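You operate a simulated robot arm through the tools that you are given. There is no shell and no other tool. Be economical: measure what you need, move in short steps, check, and stop when the job is done.

The job below is to be done with a simulated robot arm. You get a single attempt, and the scene is never put back.

TASK
Stand the jar candle mid-trolley, uncover it, check it on bright and leave it on dim.
Fine: the lid goes beside it on the trolley top. Set down upright: jar candle, candle lid.
Where things are to end (x, y in the base frame): jar candle within 0.07 m of [0.56, 0.2]; candle lid within 0.1 m of [0.57, 0.31].
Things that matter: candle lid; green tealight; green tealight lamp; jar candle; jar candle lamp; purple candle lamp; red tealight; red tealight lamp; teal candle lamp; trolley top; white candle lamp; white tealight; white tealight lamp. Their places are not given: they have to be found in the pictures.

The check looks at the end state, three seconds after you hand in, the way a careful person would. Anything else that was tipped, shoved, dropped, spilled or broken makes it a failure. A push-on lid holds only when it is set on centred and level and pressed home; a screw cap is set on level and turned clockwise until tight.

THE ROBOT
A 7-joint arm with a two-finger parallel gripper, fixed in place. Base frame: the origin is at the foot of the arm, x ahead of it, y to its left, z up; the work surface is at about z = 0.83. Units: m, degrees, N and s.
With the tool pointing down near the work surface it reaches from about 0.3 to 0.7 m from the base axis. Its first joint turns from -66.0 to 66.0 degrees. Payload 1.57 kg.
The TCP is the grasp point between the finger pads, 0.03 m short of the fingertips. In the tool frame z runs along the fingers and y along their closing line. Largest opening 0.11 m; finger width 0.024, thickness 0.012; the body of the gripper, 0.048 by 0.112 m, starts 0.078 m behind the TCP.
Orientation is told as [roll, pitch, yaw] about the base's x, y, z axes, in that order, counted from this pose: with the fingers straight down and closing along the base's y, the tool's x points along the base's -x, its y along +y and its z along -z.

THE INTERFACE
- The arm moves only by the tool step_arm. Its argument "plan" is a list of rows, each a list of 3 entries, a list of its own where there are three numbers: the closure, from 0 (fully open) to 1 (shut), then the shift along the tool's x, y, z in m, then the turn, a rotation vector about the tool's x, y, z in degrees. In form: [[hand, [tx, ty, tz], [rx, ry, rz]], ...]. A call has 1 to 10 rows; each row shifts and turns the commanded pose from where the row before left it, along the tool's axes as they then stand. A row lasts 0.2 s, in which the tool goes at most 0.05 m and 8.6 degrees; a call with a longer step from one row to the next is refused whole, and so is a gripper value outside its range. A pose out of reach is approached as far as the arm can. The call stops where the force on the tool passes 90 N (or 10 N more than at its start, if that is more) or the arm is blocked; 0.2 s more then pass. Each finger travels about 0.108 m/s and halts on what it meets, pressing with about 27 N; the grip force reading is that of the motor and also rises with nothing between the fingers. The clock runs only during rows and for 0.2 s after the last one: add rows that do not move to give the fingers time. It gives the time, the measured TCP pose, the force on the tool (base axes), the opening and the grip force at its end, in the units of the frame above (readings bear some noise), with the torque about the TCP (base axes, N m) and any sound that the robot's microphone picked up, and new pictures: "show" is both (left out), scene, wrist or none.
- Cameras (640 x 400 px; columns grow to the right, rows downward): "scene" is fixed at [0.1703, -0.3785, 1.4055]; the picture's right is [0.84, -0.54, 0.00], its down [-0.26, -0.41, -0.87] and it looks along [0.47, 0.73, -0.49] (base axes); focal length 324 px, centre (320, 200). "wrist" rides on the gripper at [0.07, 0.016, -0.141] in the tool frame; the picture's right is [-0.23, 0.97, 0.00], its down [-0.85, -0.20, -0.48] and it looks along [-0.47, -0.11, 0.88] (tool axes); focal length 222 px, centre (320, 200).
- probe_pixels(camera, pixels): for up to 12 pixels [column, row] of the newest picture of that camera ("zoom" is the newest enlarged one), the place [x, y, z] in the base frame of the surface seen there, good to about 0.003 m, but the place of the scene camera against the robot may be out by one fixed shift of up to 0.025 m in any direction. No time passes.
- close_up(camera, box): a new picture of the part [left, top, right, bottom] of that camera's present view, enlarged. No time passes.
- finish_job(): hands the job in; it is judged then, once.

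Go step by step. Measure first, check grasps and placings, and put right what went wrong. The budget is 80 turns and 200 pictures, counting those below and the enlarged ones. Unless the task says otherwise, let go and move clear before handing in, and close with one line.

The tools are called after "Call:" by a JSON object that holds its "name" and its "arguments". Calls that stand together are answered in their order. step_arm: Moves the arm, as the interface text tells. Its arguments: {"type":"object","properties":{"plan":{"type":"array","items":{"type":"array"}},"show":{"type":"string","enum":["both","scene","wrist","none"]}},"required":["plan"]} The other tools are called the same way: probe_pixels (camera, pixels) gives the place of the surface under pixels of a picture; close_up (camera, box) takes an enlarged picture of a part of a camera's view; finish_job () hands the job in.

At the start:

```text
time: 0.0
eef_pos: [0.4303, 0.1865, 1.1854]
tool_rot: [0.0, 0.1, 0.0]
wrist_force: [0.0, -0.2, 0.3]
wrist_torque: [0.01, 0.0, 0.02]
finger_gap: 0.11
grip_force: 0.1
```

scene: 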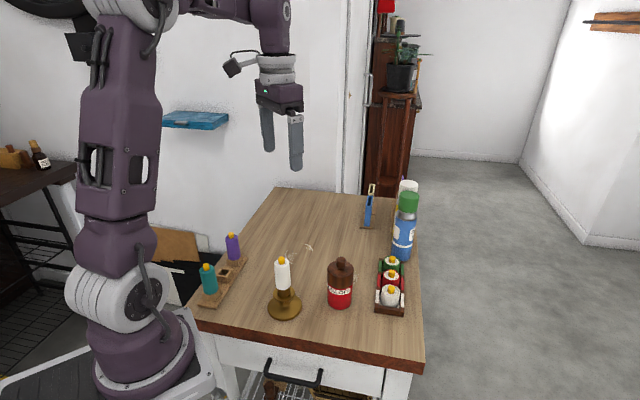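
wrist: 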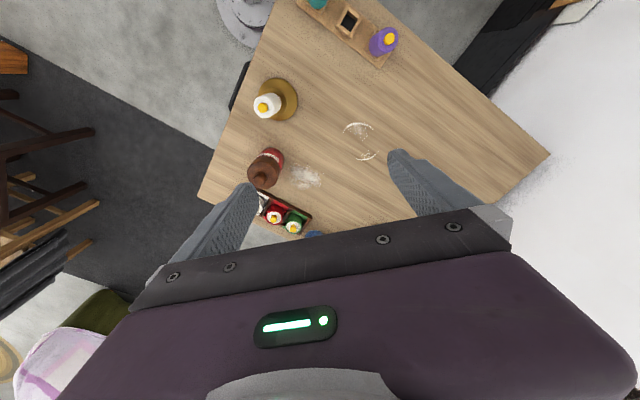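

The scene shows a brown-topped red jar at (340,282), a white candle in a holder at (283,275), and a tealight tray at (390,285). I'll enlarge the area to identify the jar candle and its lid.

Call:
{"name": "close_up", "arguments": {"camera": "scene", "box": [250, 230, 430, 342]}}

Call:
{"name": "close_up", "arguments": {"camera": "scene", "box": [340, 170, 440, 270]}}

Call:
{"name": "close_up", "arguments": {"camera": "wrist", "box": [200, 60, 360, 250]}}

Call:
{"name": "probe_pixels", "arguments": {"camera": "scene", "pixels": [[340, 260], [340, 272], [340, 296], [340, 306], [329, 296], [351, 296], [284, 270], [284, 310], [390, 290], [408, 200], [300, 230], [368, 205]]}}

Call:
{"name": "probe_pixels", "arguments": {"camera": "wrist", "pixels": [[262, 180], [273, 165], [265, 105], [274, 218], [293, 227], [356, 140], [305, 176], [388, 40]]}}

```text
3.56 times, centred on (340, 286) of scene
```

zoom: 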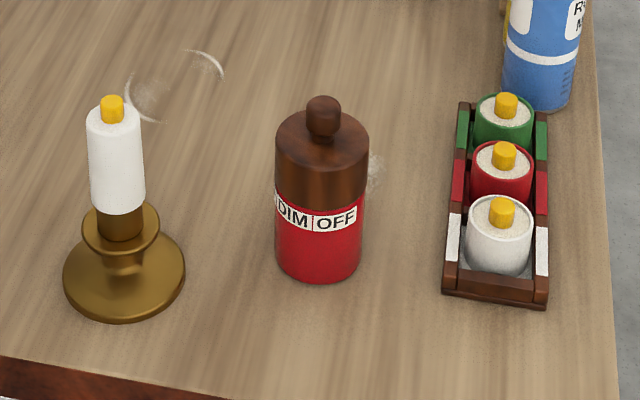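

```text
4.00 times, centred on (390, 220) of scene
```

zoom: 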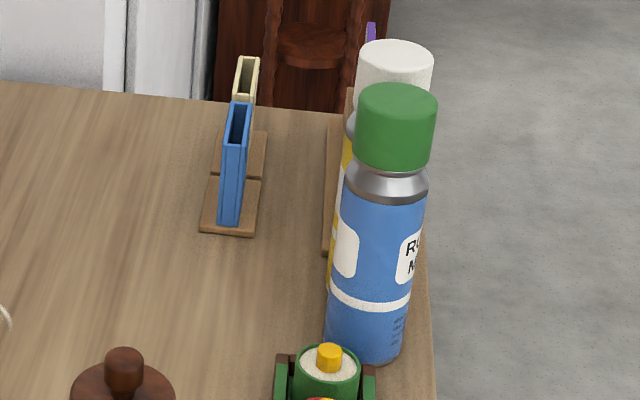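

```text
2.11 times, centred on (280, 155) of wrist
```

zoom: 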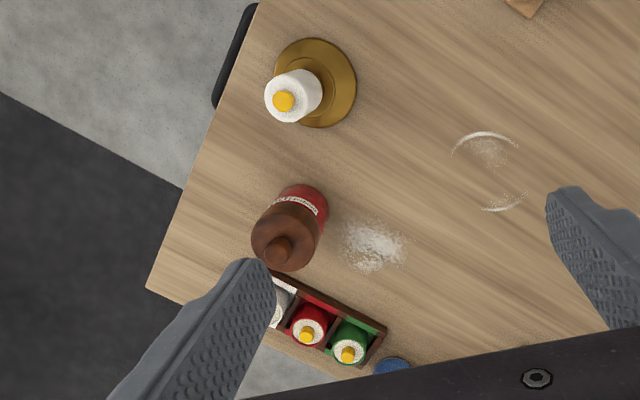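

```text
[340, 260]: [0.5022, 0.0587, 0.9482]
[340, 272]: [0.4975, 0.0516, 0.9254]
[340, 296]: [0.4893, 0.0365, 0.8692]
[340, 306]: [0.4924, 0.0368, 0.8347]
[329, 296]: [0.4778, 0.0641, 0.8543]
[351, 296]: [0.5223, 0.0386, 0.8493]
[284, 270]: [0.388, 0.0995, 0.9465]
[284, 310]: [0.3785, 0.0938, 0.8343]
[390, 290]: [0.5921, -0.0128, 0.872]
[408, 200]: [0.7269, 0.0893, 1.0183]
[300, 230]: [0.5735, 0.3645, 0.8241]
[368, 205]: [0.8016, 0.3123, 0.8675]
```

```text
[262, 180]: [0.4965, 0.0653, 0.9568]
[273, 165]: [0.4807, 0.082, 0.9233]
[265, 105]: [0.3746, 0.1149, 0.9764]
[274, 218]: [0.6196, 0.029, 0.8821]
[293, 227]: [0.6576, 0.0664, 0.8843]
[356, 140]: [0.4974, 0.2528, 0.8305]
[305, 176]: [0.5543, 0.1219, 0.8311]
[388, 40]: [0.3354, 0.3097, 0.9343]
```

The jar at about (0.50, 0.06) is the covered jar candle with a DIM/OFF label. There are faint crescents near (356,140) in the wrist picture that could be a clear glass object, so I'll look closer.

Call:
{"name": "close_up", "arguments": {"camera": "wrist", "box": [330, 110, 394, 170]}}

Call:
{"name": "close_up", "arguments": {"camera": "scene", "box": [270, 225, 330, 270]}}

Call:
{"name": "probe_pixels", "arguments": {"camera": "scene", "pixels": [[309, 246], [306, 245], [292, 258], [300, 250], [288, 253], [311, 250], [295, 264], [302, 258], [315, 252], [285, 245]]}}

Call:
{"name": "probe_pixels", "arguments": {"camera": "wrist", "pixels": [[350, 126], [358, 124], [366, 128], [358, 159], [370, 155], [345, 130], [362, 140], [375, 142]]}}

```text
6.67 times, centred on (362, 140) of wrist
```

zoom: 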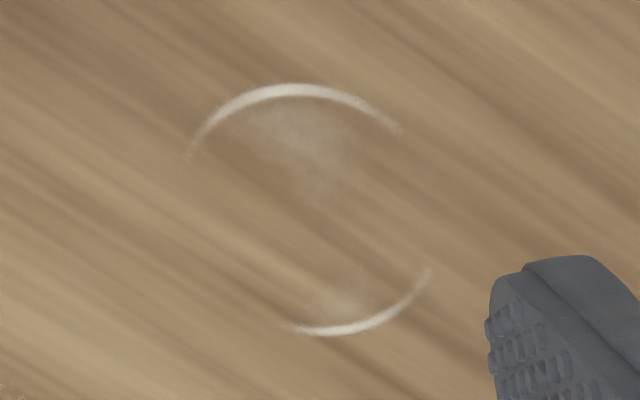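

```text
8.89 times, centred on (300, 248) of scene
```

zoom: 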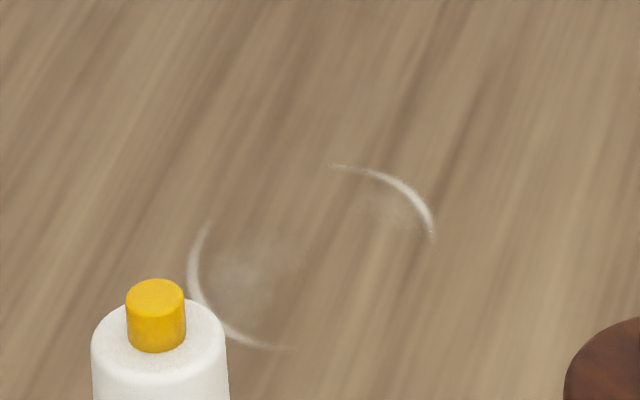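

```text
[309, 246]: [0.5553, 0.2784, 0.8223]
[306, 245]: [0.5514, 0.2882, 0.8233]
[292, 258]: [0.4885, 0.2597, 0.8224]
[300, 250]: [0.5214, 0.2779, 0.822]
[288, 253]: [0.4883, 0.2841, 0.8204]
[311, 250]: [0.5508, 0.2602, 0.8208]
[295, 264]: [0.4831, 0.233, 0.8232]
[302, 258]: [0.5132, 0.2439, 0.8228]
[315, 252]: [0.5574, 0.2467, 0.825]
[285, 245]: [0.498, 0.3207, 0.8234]
```

```text
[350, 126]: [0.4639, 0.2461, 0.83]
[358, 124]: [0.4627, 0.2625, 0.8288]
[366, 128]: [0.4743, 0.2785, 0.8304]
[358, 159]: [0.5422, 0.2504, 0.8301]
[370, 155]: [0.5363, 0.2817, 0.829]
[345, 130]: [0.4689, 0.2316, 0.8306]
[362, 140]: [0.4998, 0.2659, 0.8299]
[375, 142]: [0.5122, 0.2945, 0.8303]
```

The crescents sit at table height, so they are just marks. Comparing them puts the scene camera off by about (+0.017, +0.018, -0.008). I'll move the wrist over the jar for a better measurement.

Call:
{"name": "step_arm", "arguments": {"plan": [[0, [-0.003, -0.042, 0.02], [0, 0, 0]], [0, [-0.003, -0.042, 0.02], [0, 0, 0]], [0, [-0.004, -0.042, 0.02], [0, 0, 0]], [0, [0, 0, 0], [0, 0, 0]]]}}

```text
time: 1.0
eef_pos: [0.4403, 0.0598, 1.1262]
tool_rot: [0.1, 0.0, 0.0]
wrist_force: [1.1, -0.3, -0.3]
wrist_torque: [-0.04, -0.02, -0.01]
finger_gap: 0.1099
grip_force: 0.0
```

scene: 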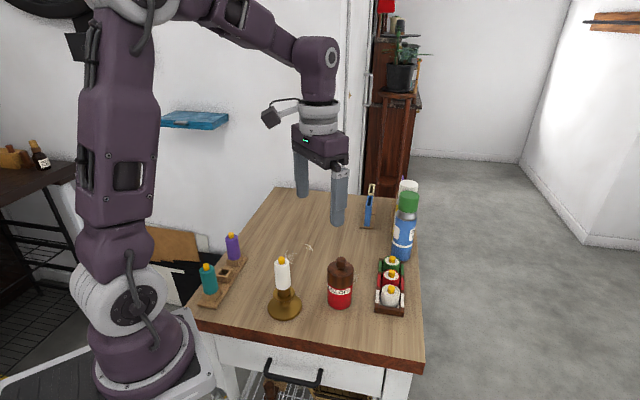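
wrist: 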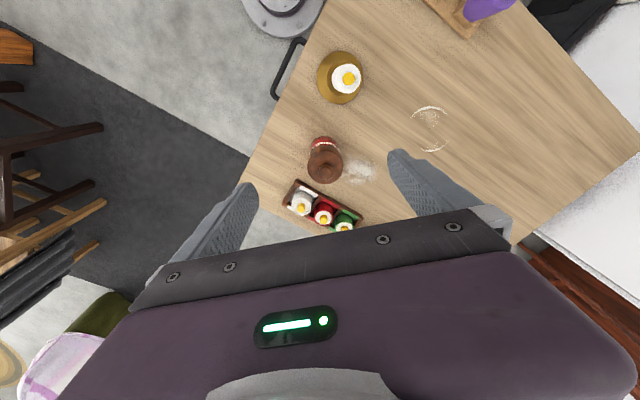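

The jar is at (325,160) in the wrist picture, between the fingers. I'll enlarge it and probe.

Call:
{"name": "close_up", "arguments": {"camera": "wrist", "box": [269, 110, 381, 240]}}

Call:
{"name": "probe_pixels", "arguments": {"camera": "wrist", "pixels": [[323, 168], [310, 162], [340, 158], [325, 149], [327, 181], [324, 140], [312, 141], [337, 141], [302, 205], [323, 215], [345, 227], [349, 78]]}}

```text
3.08 times, centred on (325, 175) of wrist
```

zoom: 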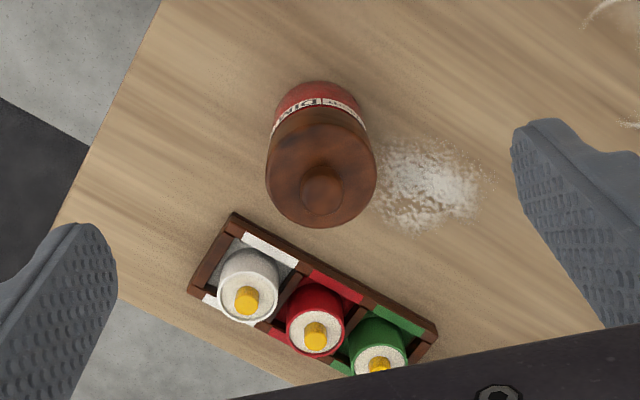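

```text
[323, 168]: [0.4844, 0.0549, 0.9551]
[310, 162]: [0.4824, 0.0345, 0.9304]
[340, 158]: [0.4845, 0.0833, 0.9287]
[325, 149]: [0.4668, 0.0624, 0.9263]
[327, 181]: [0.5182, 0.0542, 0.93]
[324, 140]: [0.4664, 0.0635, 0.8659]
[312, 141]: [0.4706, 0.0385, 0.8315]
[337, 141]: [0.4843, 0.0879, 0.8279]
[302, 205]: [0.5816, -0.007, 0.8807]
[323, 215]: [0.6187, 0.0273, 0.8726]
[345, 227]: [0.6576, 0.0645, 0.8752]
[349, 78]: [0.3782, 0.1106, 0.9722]
```

The lid spans roughly z 0.886–0.93 with its knob top at 0.955, and the jar axis is at (0.492, 0.059). I'll come down around the lid with the fingers open.

Call:
{"name": "step_arm", "arguments": {"plan": [[0, [-0.026, 0, 0.03], [0, 0, 0]], [0, [-0.026, 0, 0.036], [0, 0, 0]], [0, [0, 0, 0.04], [0, 0, 0]], [0, [0, 0, 0.04], [0, 0, 0]], [0, [0, 0, 0.03], [0, 0, 0]], [0, [0, 0, 0.02], [0, 0, 0]], [0, [0, 0, 0], [0, 0, 0]]]}}

Call:
{"name": "close_up", "arguments": {"camera": "scene", "box": [280, 200, 420, 330]}}

```text
time: 2.6
eef_pos: [0.492, 0.0601, 0.93]
tool_rot: [0.0, 0.0, -0.1]
wrist_force: [-0.3, 0.4, -0.2]
wrist_torque: [-0.01, -0.02, 0.0]
finger_gap: 0.1104
grip_force: 0.1
```

scene: 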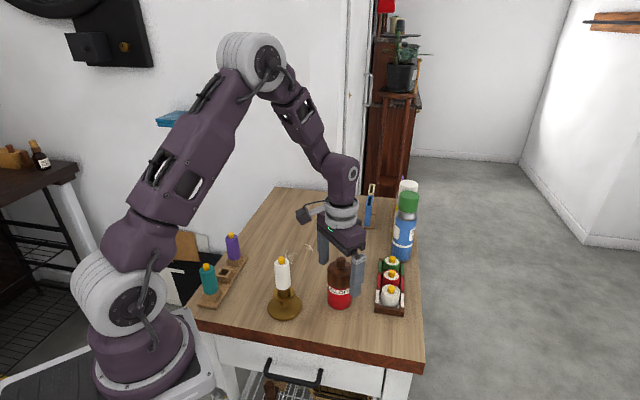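
wrist: 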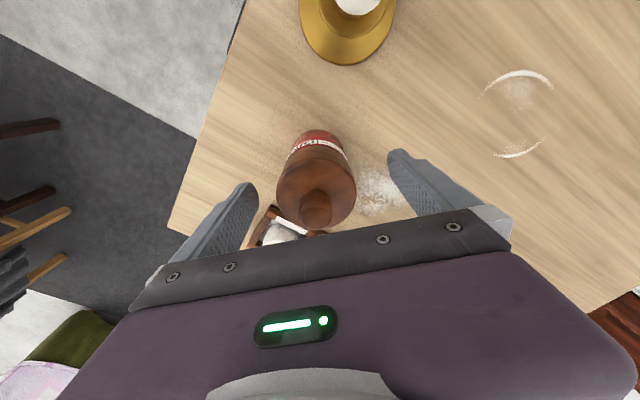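

```text
3.08 times, centred on (350, 265) of scene
```

zoom: 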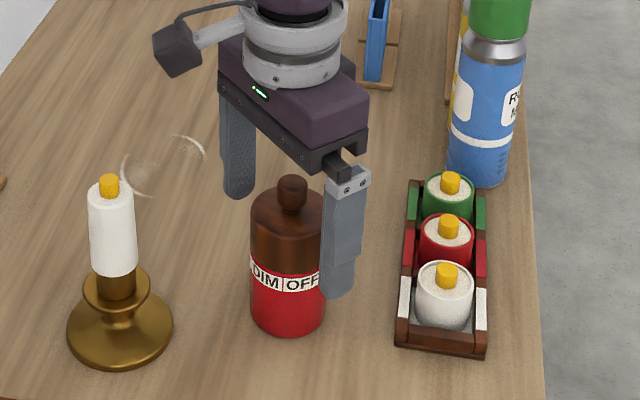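

The lid is between the fingers. I'll re-measure its centre from close by before gripping.

Call:
{"name": "probe_pixels", "arguments": {"camera": "wrist", "pixels": [[316, 208], [280, 188], [353, 185], [315, 167], [315, 195], [318, 140], [297, 160], [342, 160]]}}

Call:
{"name": "close_up", "arguments": {"camera": "wrist", "box": [250, 120, 390, 240]}}

```text
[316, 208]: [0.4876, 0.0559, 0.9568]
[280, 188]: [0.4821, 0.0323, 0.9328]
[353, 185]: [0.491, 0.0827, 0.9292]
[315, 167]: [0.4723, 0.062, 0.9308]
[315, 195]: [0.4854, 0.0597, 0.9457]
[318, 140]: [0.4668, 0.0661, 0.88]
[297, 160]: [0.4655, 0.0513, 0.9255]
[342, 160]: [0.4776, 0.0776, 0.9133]
```

```text
3.33 times, centred on (320, 180) of wrist
```

zoom: 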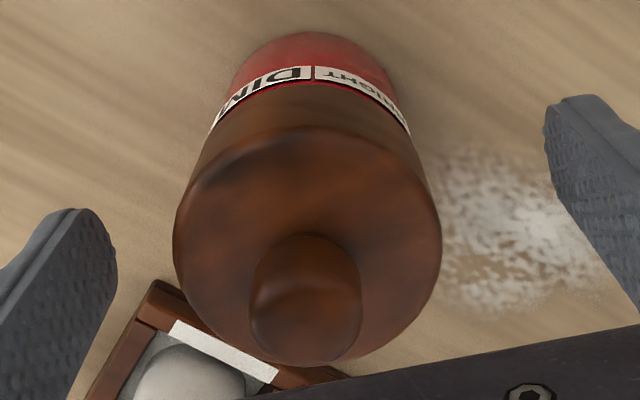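

The lid is centred at about (0.49, 0.058) and the label ring reads BRIGHT | DIM | OFF. I'll close on the lid and check.

Call:
{"name": "step_arm", "arguments": {"plan": [[0.5, [0.002, -0.001, 0], [0, 0, 0]], [0.8, [0, 0, 0], [0, 0, 0]], [1, [0, 0, 0], [0, 0, 0]], [1, [0, 0, 0], [0, 0, 0]]], "show": "none"}}

Call:
{"name": "step_arm", "arguments": {"plan": [[1, [0, 0, -0.003], [0, 0, 0]], [1, [0, 0, -0.004], [0, 0, 0]], [1, [0, 0, -0.004], [0, 0, 0]], [1, [0, 0, -0.004], [0, 0, 0]]]}}

Call:
{"name": "close_up", "arguments": {"camera": "scene", "box": [280, 200, 420, 330]}}

```text
time: 3.6
eef_pos: [0.4907, 0.0601, 0.9303]
tool_rot: [0.0, 0.0, 0.0]
wrist_force: [0.8, -2.7, 0.3]
wrist_torque: [-0.08, -0.07, -0.04]
finger_gap: 0.0583
grip_force: 27.1
```

```text
time: 4.6
eef_pos: [0.4907, 0.0594, 0.9442]
tool_rot: [0.0, 0.0, 0.0]
wrist_force: [-0.2, -1.3, -0.1]
wrist_torque: [-0.01, 0.01, 0.04]
finger_gap: 0.058
grip_force: 26.4
```

scene: 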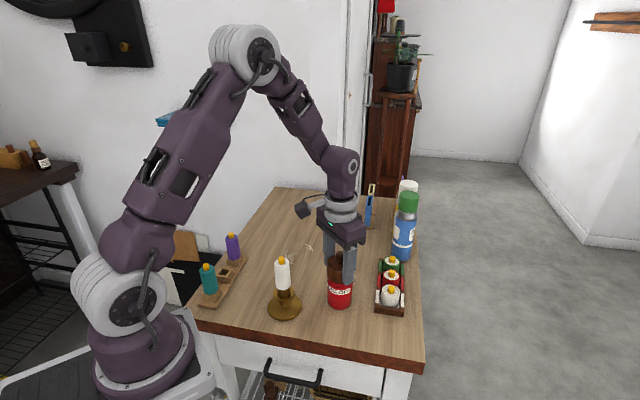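
wrist: 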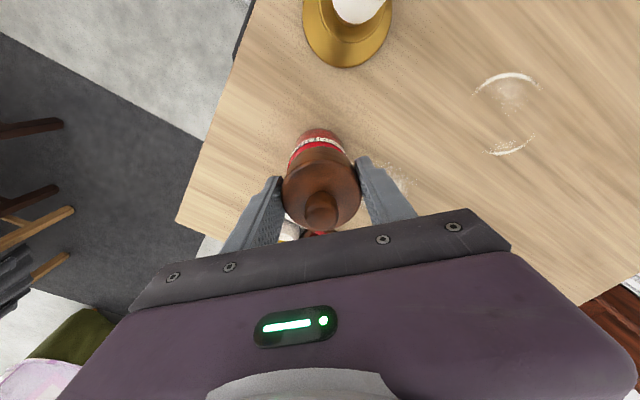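

```text
3.08 times, centred on (350, 265) of scene
```

zoom: 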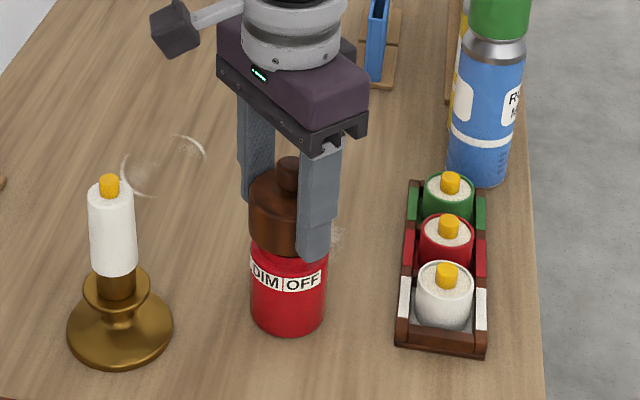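

The lid lifted freely and the jar stayed put, with red body showing below the lid. I'll lift higher and carry the lid over to about (0.58, 0.335).

Call:
{"name": "step_arm", "arguments": {"plan": [[1, [0, 0, -0.04], [0, 0, 0]], [1, [0, 0, -0.04], [0, 0, 0]], [1, [-0.012, 0.045, 0], [0, 0, 0]], [1, [-0.015, 0.046, 0], [0, 0, 0]], [1, [-0.015, 0.046, 0], [0, 0, 0]], [1, [-0.015, 0.046, 0], [0, 0, 0]], [1, [-0.015, 0.046, 0], [0, 0, 0]], [1, [-0.017, 0.046, 0], [0, 0, 0]], [1, [0, 0, 0.03], [0, 0, 0]], [1, [0, 0, 0.03], [0, 0, 0]]]}}

Call:
{"name": "close_up", "arguments": {"camera": "scene", "box": [270, 180, 420, 330]}}

```text
time: 6.8
eef_pos: [0.5741, 0.322, 0.9637]
tool_rot: [0.0, -0.1, 0.1]
wrist_force: [-0.8, -0.2, -0.9]
wrist_torque: [-0.01, 0.01, 0.01]
finger_gap: 0.058
grip_force: 26.8
out of reach, approached as far as the arm can: row 8
```

scene: 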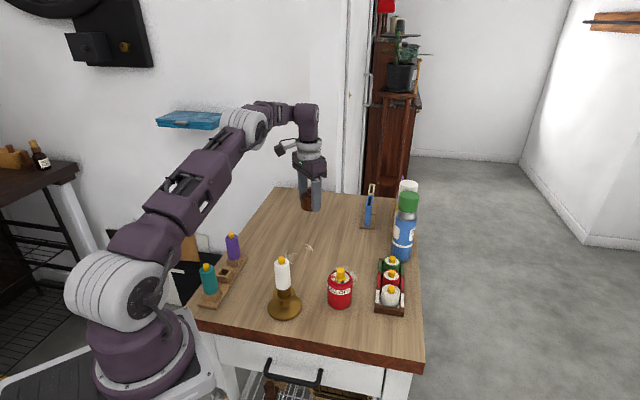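
wrist: 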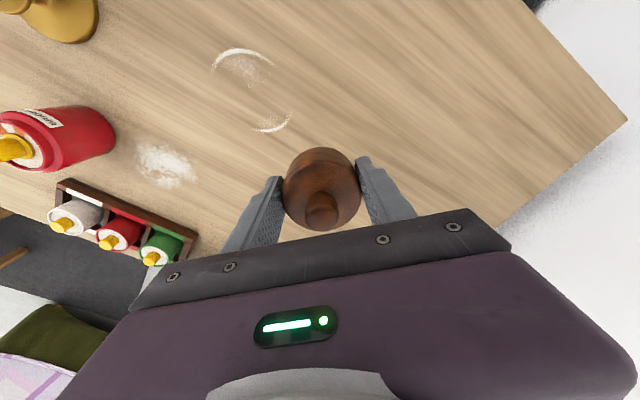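

```text
2.67 times, centred on (345, 255) of scene
```

zoom: 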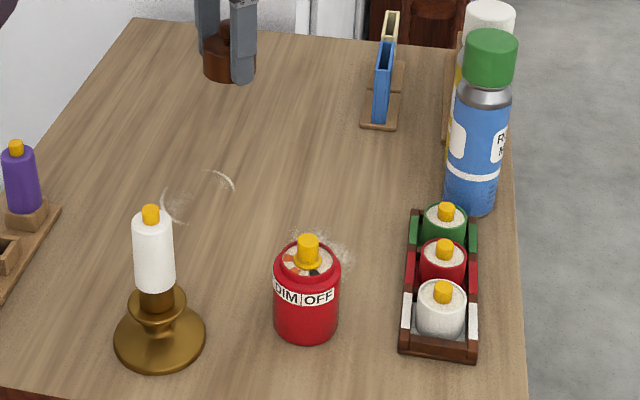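

The yellow knob and a coloured dial are now visible inside the jar at (340,275). The lid is over (0.574, 0.322), an acceptable spot, so I'll lower it gently.

Call:
{"name": "step_arm", "arguments": {"plan": [[1, [0, 0, 0.03], [0, 0, 0]], [1, [0, 0, 0.03], [0, 0, 0]], [1, [0, 0, 0.01], [0, 0, 0]], [1, [0, 0, 0.008], [0, 0, 0]], [1, [0, 0, 0.004], [0, 0, 0]], [1, [0, 0, 0], [0, 0, 0]]]}}

Call:
{"name": "close_up", "arguments": {"camera": "scene", "box": [280, 170, 360, 230]}}

```text
time: 8.2
eef_pos: [0.5749, 0.322, 0.8844]
tool_rot: [0.0, 0.0, 0.0]
wrist_force: [-0.1, 1.2, -0.7]
wrist_torque: [-0.01, -0.03, 0.0]
finger_gap: 0.0582
grip_force: 27.4
```

scene: 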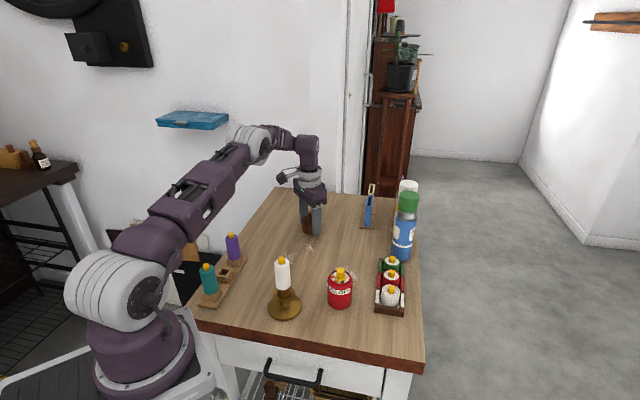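
wrist: 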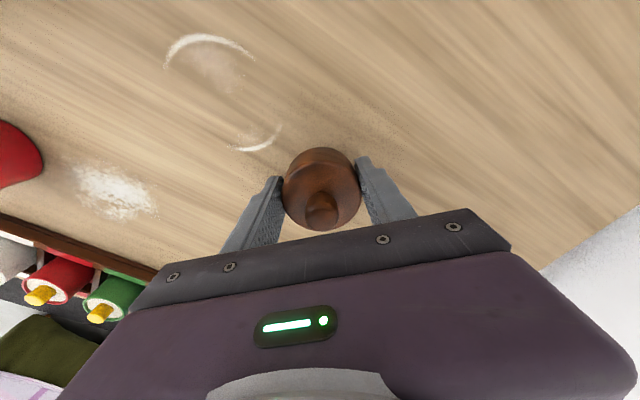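

```text
6.67 times, centred on (320, 200) of scene
```

zoom: 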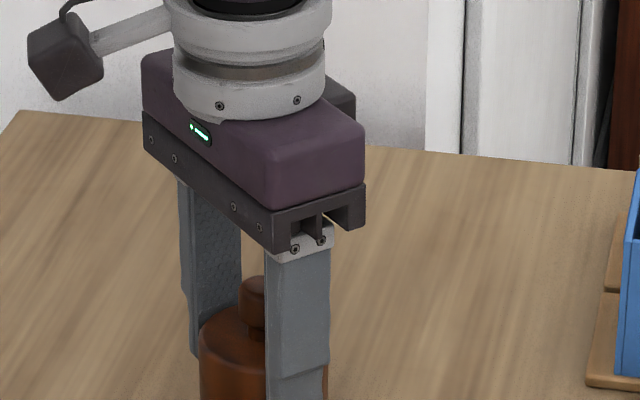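

No contact is felt yet (force about 0). I'll keep going down in small steps and watch for the force to rise.

Call:
{"name": "step_arm", "arguments": {"plan": [[1, [0, 0, 0.003], [0, 0, 0]], [1, [0, 0, 0.003], [0, 0, 0]], [1, [0, 0, 0], [0, 0, 0]]], "show": "none"}}

Call:
{"name": "close_up", "arguments": {"camera": "scene", "box": [280, 190, 360, 250]}}

```text
time: 9.0
eef_pos: [0.5752, 0.3211, 0.8769]
tool_rot: [0.0, 0.0, -0.1]
wrist_force: [-0.6, 0.6, 0.5]
wrist_torque: [0.0, 0.0, 0.0]
finger_gap: 0.0579
grip_force: 26.7
```

```text
6.67 times, centred on (320, 220) of scene
```

zoom: 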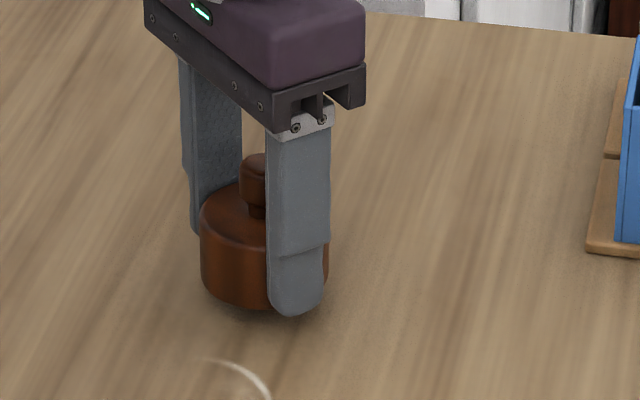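

Call:
{"name": "step_arm", "arguments": {"plan": [[1, [0, 0, 0.002], [0, 0, 0]], [1, [0, 0, 0.002], [0, 0, 0]], [1, [0, 0, 0], [0, 0, 0]]], "show": "none"}}

Call:
{"name": "step_arm", "arguments": {"plan": [[1, [0, 0, 0.002], [0, 0, 0]], [1, [0, 0, 0.001], [0, 0, 0]], [1, [0, 0, 0], [0, 0, 0]]], "show": "none"}}

Call:
{"name": "close_up", "arguments": {"camera": "scene", "box": [280, 190, 360, 250]}}

```text
time: 9.8
eef_pos: [0.5753, 0.3211, 0.8728]
tool_rot: [0.0, 0.0, 0.0]
wrist_force: [0.2, -0.5, -1.3]
wrist_torque: [0.02, 0.0, 0.03]
finger_gap: 0.0578
grip_force: 26.9
```

```text
time: 10.6
eef_pos: [0.5743, 0.3211, 0.8695]
tool_rot: [0.0, 0.0, 0.0]
wrist_force: [-0.6, -0.4, -0.5]
wrist_torque: [0.02, -0.01, -0.01]
finger_gap: 0.0581
grip_force: 27.1
```

```text
6.67 times, centred on (320, 220) of scene
```

zoom: 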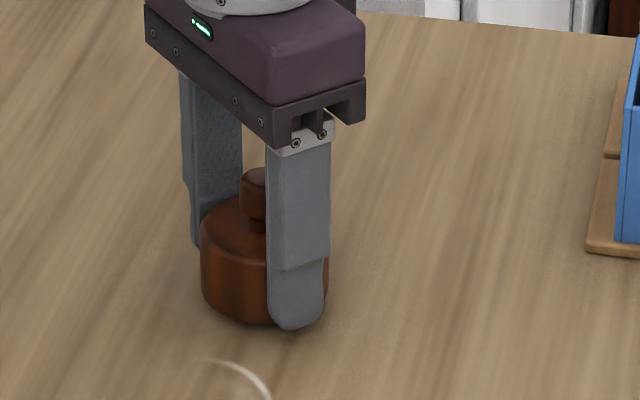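

Still no contact. The fingertips are about 9 mm above the table, so I'll go on in 2 mm steps.

Call:
{"name": "step_arm", "arguments": {"plan": [[1, [0, 0, 0.002], [0, 0, 0]], [1, [0, 0, 0.001], [0, 0, 0]], [1, [0, 0, 0], [0, 0, 0]]], "show": "none"}}

Call:
{"name": "step_arm", "arguments": {"plan": [[1, [0, 0, 0.002], [0, 0, 0]], [1, [0, 0, 0], [0, 0, 0]]], "show": "none"}}

Call:
{"name": "close_up", "arguments": {"camera": "scene", "box": [280, 190, 360, 250]}}

```text
time: 11.4
eef_pos: [0.5758, 0.3214, 0.8665]
tool_rot: [0.0, 0.0, -0.1]
wrist_force: [0.8, -0.3, 0.2]
wrist_torque: [-0.03, 0.03, 0.01]
finger_gap: 0.0583
grip_force: 27.2
```

```text
time: 12.0
eef_pos: [0.5759, 0.322, 0.8646]
tool_rot: [-0.1, 0.0, 0.0]
wrist_force: [-0.4, -0.8, -0.3]
wrist_torque: [-0.02, 0.02, 0.01]
finger_gap: 0.0581
grip_force: 26.8
```

```text
6.67 times, centred on (320, 220) of scene
```

zoom: 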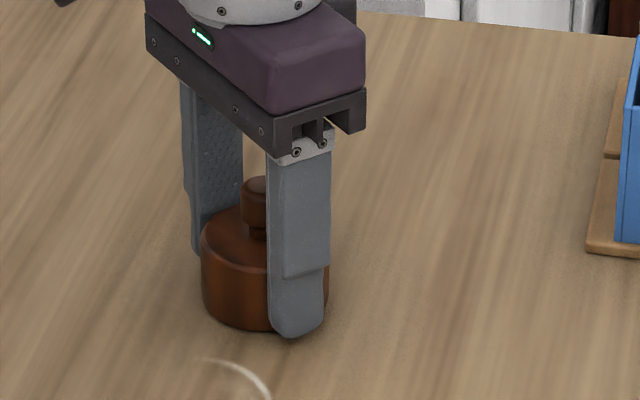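

Call:
{"name": "step_arm", "arguments": {"plan": [[1, [0, 0, 0.001], [0, 0, 0]], [1, [0, 0, 0.001], [0, 0, 0]], [1, [0, 0, 0], [0, 0, 0]]], "show": "none"}}

Call:
{"name": "step_arm", "arguments": {"plan": [[1, [0, 0, 0.001], [0, 0, 0]], [1, [0, 0, 0], [0, 0, 0]]], "show": "none"}}

Call:
{"name": "close_up", "arguments": {"camera": "scene", "box": [280, 190, 360, 250]}}

```text
time: 12.8
eef_pos: [0.5745, 0.3217, 0.8629]
tool_rot: [0.0, 0.0, 0.0]
wrist_force: [0.3, -0.1, -1.0]
wrist_torque: [0.01, -0.03, -0.02]
finger_gap: 0.058
grip_force: 26.8
```

```text
time: 13.4
eef_pos: [0.5748, 0.3229, 0.8632]
tool_rot: [0.0, -0.1, 0.0]
wrist_force: [-2.6, -2.1, 6.2]
wrist_torque: [-0.07, -0.07, -0.08]
finger_gap: 0.0579
grip_force: 26.7
```

```text
6.67 times, centred on (320, 220) of scene
```

zoom: 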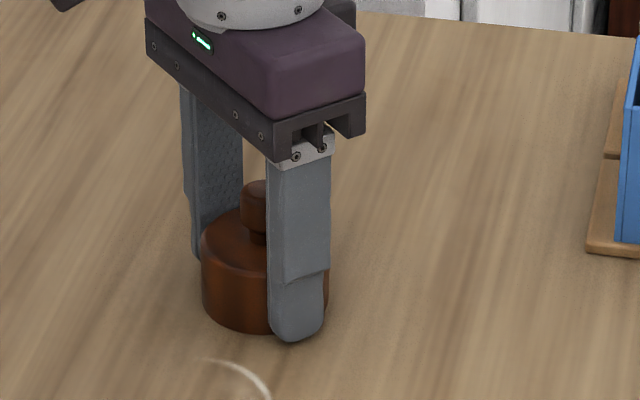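

Contact: the force rose to +6 N, so the lid is on the table. I'll open and retreat upward.

Call:
{"name": "step_arm", "arguments": {"plan": [[0.4, [0, 0, -0.0005], [0, 0, 0]], [0.2, [0, 0, 0], [0, 0, 0]], [0.1, [0, 0, 0], [0, 0, 0]], [0.1, [0, 0, -0.03], [0, 0, 0]], [0.1, [0, 0, -0.04], [0, 0, 0]], [0, [0, 0, -0.045], [0, 0, 0]], [0, [0.03, -0.035, -0.02], [0, 0, 0]], [0, [0.03, -0.035, 0], [0, 0, 0]], [0, [0.02, -0.04, 0], [0, 0, 0]], [0, [0.02, -0.04, 0], [0, 0, 0]]]}}

```text
refused: row 7 steps farther than a row can; nothing moved
```

Call:
{"name": "step_arm", "arguments": {"plan": [[0.4, [0, 0, -0.0005], [0, 0, 0]], [0.2, [0, 0, 0], [0, 0, 0]], [0.1, [0, 0, 0], [0, 0, 0]], [0.1, [0, 0, -0.03], [0, 0, 0]], [0.1, [0, 0, -0.04], [0, 0, 0]], [0, [0, 0, -0.045], [0, 0, 0]], [0, [0.03, -0.03, -0.02], [0, 0, 0]], [0, [0.03, -0.035, 0], [0, 0, 0]], [0, [0.02, -0.04, 0], [0, 0, 0]], [0, [0.02, -0.04, 0], [0, 0, 0]]]}}

Call:
{"name": "close_up", "arguments": {"camera": "scene", "box": [300, 190, 380, 240]}}

Call:
{"name": "close_up", "arguments": {"camera": "scene", "box": [315, 260, 365, 312]}}

```text
time: 15.6
eef_pos: [0.4743, 0.1762, 0.9969]
tool_rot: [0.0, 0.1, 0.1]
wrist_force: [0.4, -0.1, 1.2]
wrist_torque: [-0.01, 0.0, -0.03]
finger_gap: 0.11
grip_force: 0.1
```

scene: 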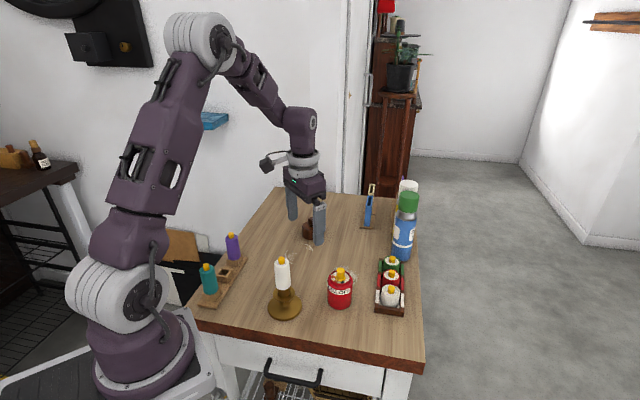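
wrist: 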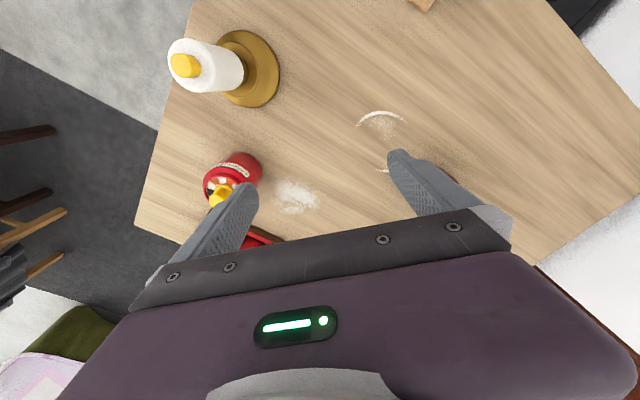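

```text
8.00 times, centred on (340, 215) of scene
```

zoom: 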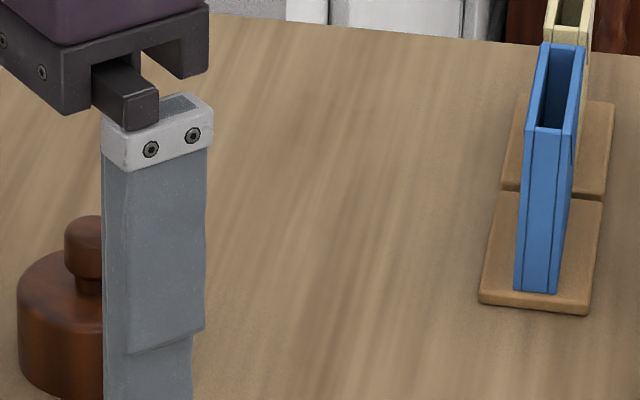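

```text
7.69 times, centred on (340, 286) of scene
```

zoom: 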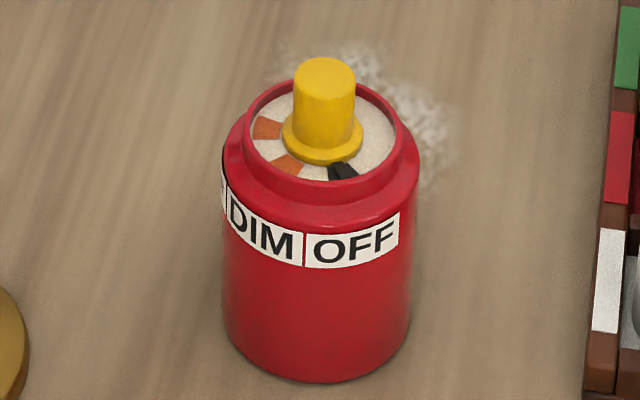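

The jar's pointer is at OFF, with BRIGHT and DIM lying clockwise from it as seen from above. Next I'll grip the jar body low with the tool at z about 0.868, then lift and carry it.

Call:
{"name": "step_arm", "arguments": {"plan": [[0, [-0.006, -0.04, 0], [0, 0, 0]], [0, [-0.006, -0.04, 0], [0, 0, 0]], [0, [-0.005, -0.0377, 0], [0, 0, 0]], [0, [0, 0, 0], [0, 0, 0]]]}}

Call:
{"name": "close_up", "arguments": {"camera": "wrist", "box": [250, 120, 390, 240]}}

Call:
{"name": "probe_pixels", "arguments": {"camera": "zoom", "pixels": [[320, 280], [260, 230], [380, 230], [320, 200], [320, 150], [300, 120]]}}

```text
time: 16.6
eef_pos: [0.4931, 0.0589, 0.9975]
tool_rot: [0.0, -0.1, 0.0]
wrist_force: [0.1, 0.7, -0.1]
wrist_torque: [0.02, 0.01, -0.03]
finger_gap: 0.1098
grip_force: 0.1
```

scene: 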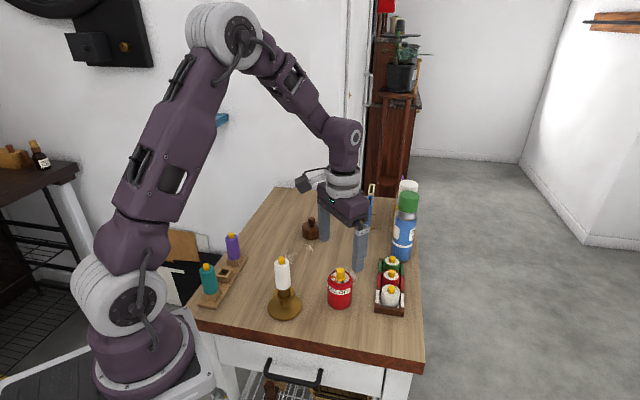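
wrist: 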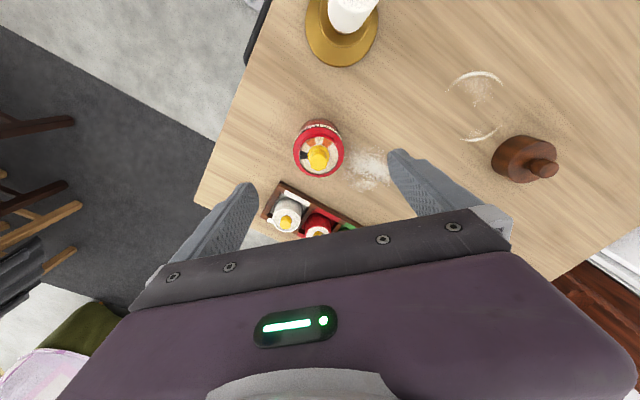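

```text
3.33 times, centred on (320, 180) of wrist
```

zoom: 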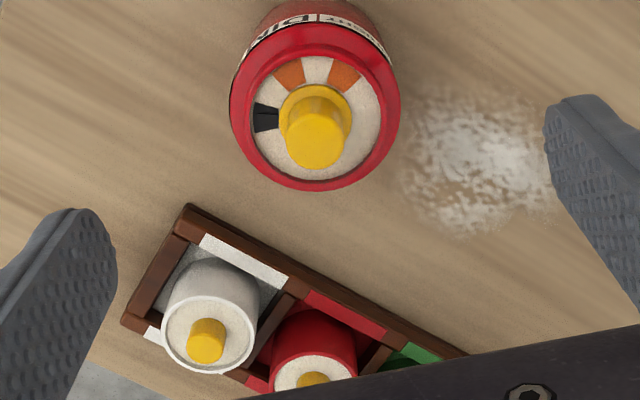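

```text
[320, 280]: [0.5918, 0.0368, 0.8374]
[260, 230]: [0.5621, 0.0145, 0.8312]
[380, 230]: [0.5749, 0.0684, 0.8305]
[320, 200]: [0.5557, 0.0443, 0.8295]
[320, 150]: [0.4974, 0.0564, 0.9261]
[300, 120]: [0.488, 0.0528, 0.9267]
```

The lid stands upright at (525,160) in the wrist picture, and the jar is centred between the fingers. I'll descend and grip the body.

Call:
{"name": "step_arm", "arguments": {"plan": [[0, [0, 0, 0.045], [0, 0, 0]], [0, [0, 0, 0.045], [0, 0, 0]], [0, [0, 0, 0.037], [0, 0, 0]], [0, [0.001, 0, 0], [0, 0, 0]], [0.6, [0, 0, 0], [0, 0, 0]], [1, [0, 0, 0], [0, 0, 0]], [1, [0, 0, 0], [0, 0, 0]]]}}

Call:
{"name": "close_up", "arguments": {"camera": "wrist", "box": [250, 120, 390, 240]}}

Call:
{"name": "close_up", "arguments": {"camera": "scene", "box": [300, 230, 380, 312]}}

```text
time: 18.2
eef_pos: [0.4905, 0.0588, 0.8702]
tool_rot: [0.0, 0.0, -0.1]
wrist_force: [0.6, -0.1, -0.4]
wrist_torque: [0.09, -0.05, -0.04]
finger_gap: 0.057
grip_force: 27.0
```

scene: 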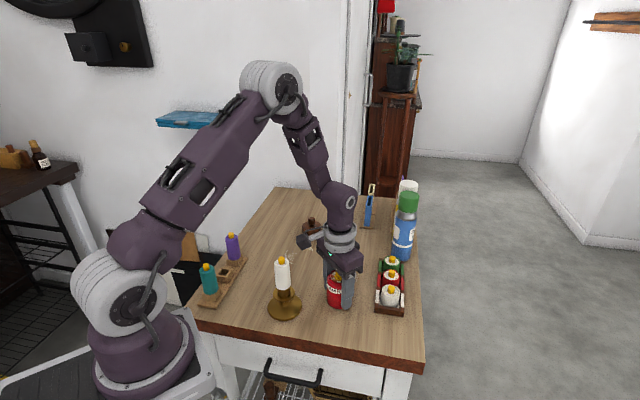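
wrist: 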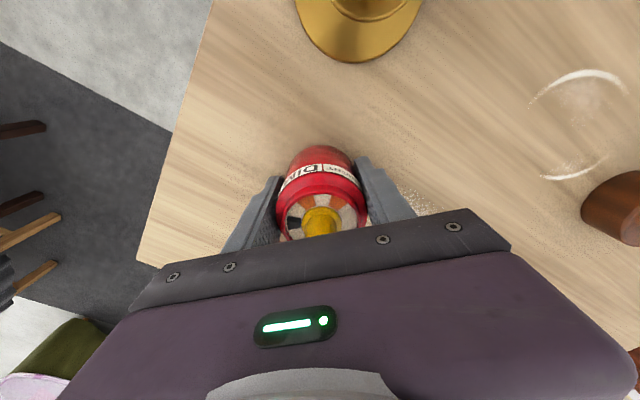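

```text
3.33 times, centred on (320, 180) of wrist
```

zoom: 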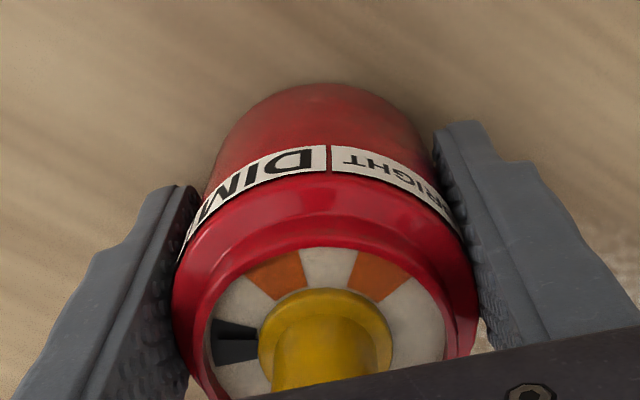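

```text
4.88 times, centred on (340, 271) of scene
```

zoom: 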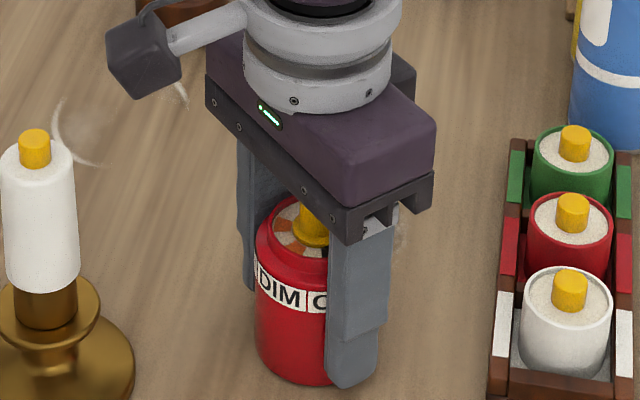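

The grip is firm with a 0.057 m gap. I'll lift and carry the jar to about (0.556, 0.19), then lower it to just above the table.

Call:
{"name": "step_arm", "arguments": {"plan": [[1, [0, 0, -0.01], [0, 0, 0]], [1, [0, 0, -0.025], [0, 0, 0]], [1, [0, 0, -0.025], [0, 0, 0]], [1, [-0.013, 0.026, 0], [0, 0, 0]], [1, [-0.013, 0.026, 0], [0, 0, 0]], [1, [-0.013, 0.026, 0], [0, 0, 0]], [1, [-0.013, 0.026, 0], [0, 0, 0]], [1, [-0.013, 0.027, 0], [0, 0, 0]], [1, [0, 0, 0.025], [0, 0, 0]], [1, [0, 0, 0.025], [0, 0, 0]]]}}

Call:
{"name": "step_arm", "arguments": {"plan": [[1, [0, 0, 0.004], [0, 0, 0]], [1, [0, 0, 0.003], [0, 0, 0]], [1, [0, 0, 0.002], [0, 0, 0]], [1, [0, 0, 0], [0, 0, 0]]]}}

Call:
{"name": "close_up", "arguments": {"camera": "scene", "box": [290, 200, 380, 290]}}

```text
time: 20.4
eef_pos: [0.5562, 0.1913, 0.8808]
tool_rot: [0.1, 0.0, 0.0]
wrist_force: [0.9, -0.7, -4.4]
wrist_torque: [0.01, 0.03, 0.01]
finger_gap: 0.0572
grip_force: 26.7
```

scene: 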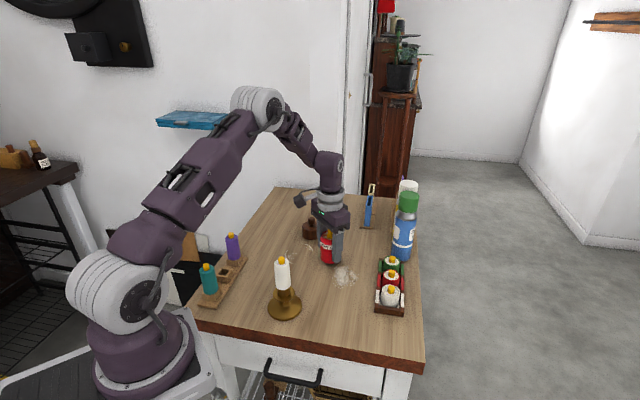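
wrist: 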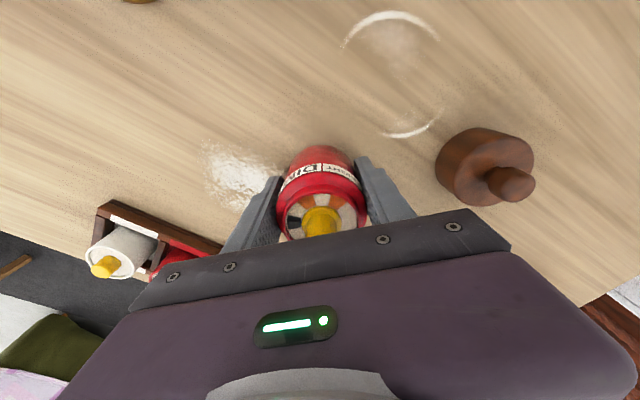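

```text
time: 21.4
eef_pos: [0.5571, 0.1903, 0.8724]
tool_rot: [-0.1, 0.0, 0.0]
wrist_force: [-1.6, -0.3, 1.9]
wrist_torque: [-0.12, 0.09, -0.11]
finger_gap: 0.0572
grip_force: 27.3
```

scene: 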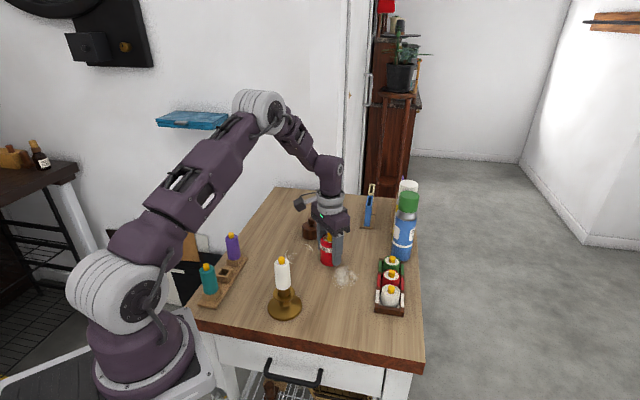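
wrist: 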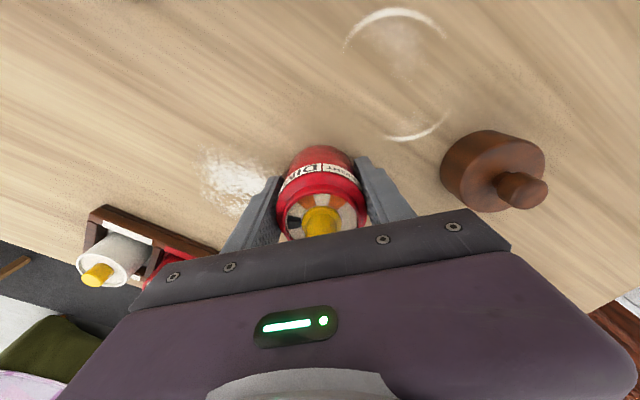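

```text
4.44 times, centred on (335, 245) of scene
```

zoom: 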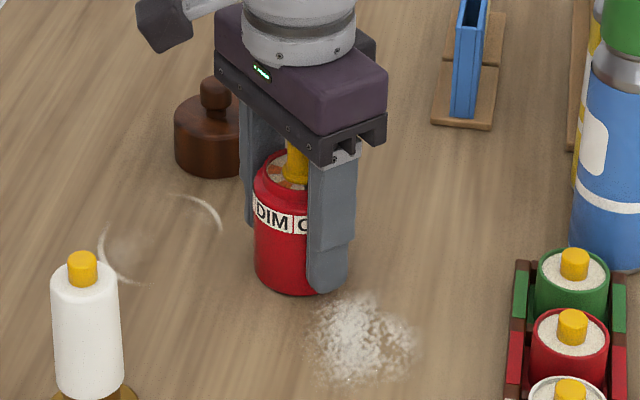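

The tool force went from -4.4 N to +1.9 N, so the jar's weight is on the table. I'll open, rise and inspect the dial.

Call:
{"name": "step_arm", "arguments": {"plan": [[0.5, [0, 0, 0], [0, 0, 0]], [0.2, [0, 0, 0], [0, 0, 0]], [0, [0, 0, 0], [0, 0, 0]], [0, [0, 0, -0.03], [0, 0, 0]], [0, [0, 0, -0.045], [0, 0, 0]], [0, [0, 0, -0.045], [0, 0, 0]], [0, [0.02, 0, 0], [0, 0, 0]], [0, [0, 0, 0], [0, 0, 0]]]}}

Call:
{"name": "close_up", "arguments": {"camera": "wrist", "box": [280, 120, 360, 190]}}

Call:
{"name": "close_up", "arguments": {"camera": "scene", "box": [305, 220, 365, 275]}}

```text
time: 23.2
eef_pos: [0.5362, 0.1894, 0.9916]
tool_rot: [0.0, 0.0, -0.1]
wrist_force: [-0.5, -0.1, 0.2]
wrist_torque: [0.01, -0.03, 0.0]
finger_gap: 0.11
grip_force: 0.0
```

scene: 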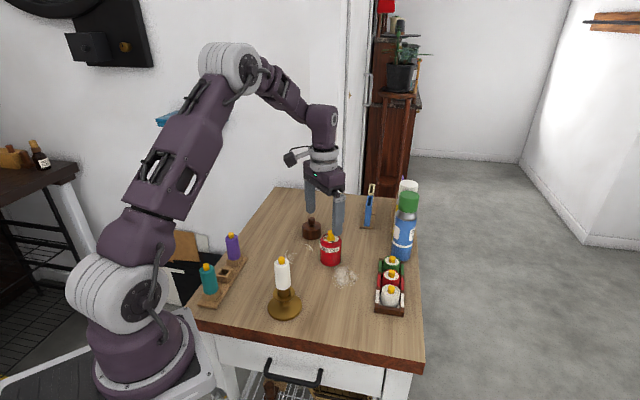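
wrist: 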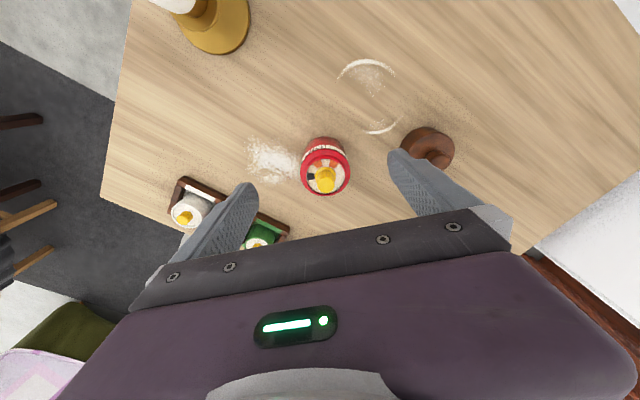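

```text
5.71 times, centred on (320, 155) of wrist
```

zoom: 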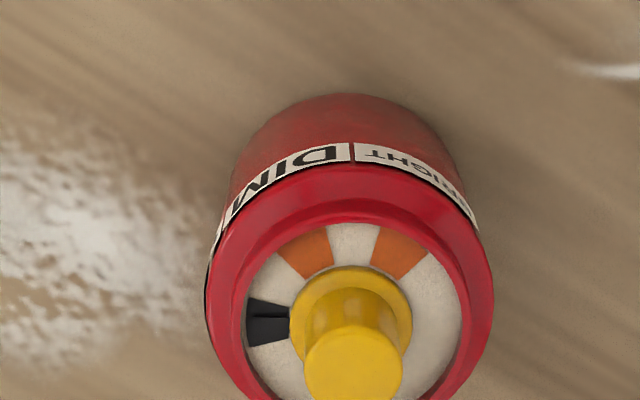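

```text
7.27 times, centred on (335, 248) of scene
```

zoom: 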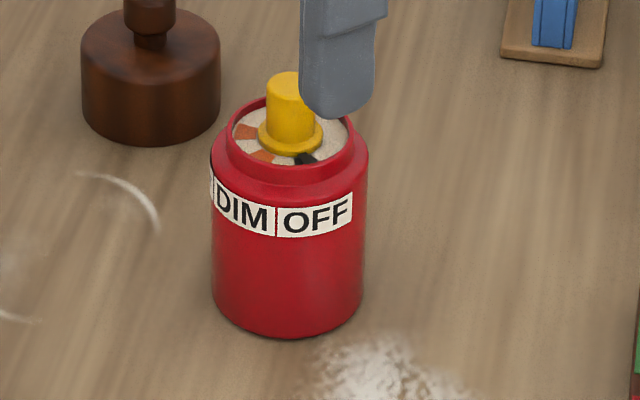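

The pointer ridge sits on the black OFF sector, and DIM and BRIGHT follow clockwise at about 60° each, so the yellow knob turns. I'll probe the knob and rim.

Call:
{"name": "probe_pixels", "arguments": {"camera": "zoom", "pixels": [[290, 78], [290, 110], [275, 95], [306, 95], [265, 135], [290, 155], [225, 130], [310, 175]]}}

Call:
{"name": "probe_pixels", "arguments": {"camera": "wrist", "pixels": [[325, 187], [325, 181], [318, 184], [333, 182], [325, 176], [323, 160], [346, 172], [303, 178], [325, 154], [330, 150], [312, 176], [430, 140]]}}

```text
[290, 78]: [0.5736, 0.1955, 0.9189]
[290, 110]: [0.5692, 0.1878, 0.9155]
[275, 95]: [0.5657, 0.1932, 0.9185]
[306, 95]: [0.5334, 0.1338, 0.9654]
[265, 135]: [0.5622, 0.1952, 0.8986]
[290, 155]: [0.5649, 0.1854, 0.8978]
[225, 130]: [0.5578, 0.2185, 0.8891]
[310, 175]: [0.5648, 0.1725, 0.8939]
```

```text
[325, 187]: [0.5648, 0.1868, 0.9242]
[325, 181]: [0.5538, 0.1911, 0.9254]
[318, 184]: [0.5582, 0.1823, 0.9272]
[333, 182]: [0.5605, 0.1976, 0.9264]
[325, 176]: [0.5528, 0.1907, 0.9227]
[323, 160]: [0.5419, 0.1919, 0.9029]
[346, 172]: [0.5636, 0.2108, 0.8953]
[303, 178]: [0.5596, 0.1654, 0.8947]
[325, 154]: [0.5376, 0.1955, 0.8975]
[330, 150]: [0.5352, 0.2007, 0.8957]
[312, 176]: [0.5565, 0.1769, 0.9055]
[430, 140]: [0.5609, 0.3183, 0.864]
```

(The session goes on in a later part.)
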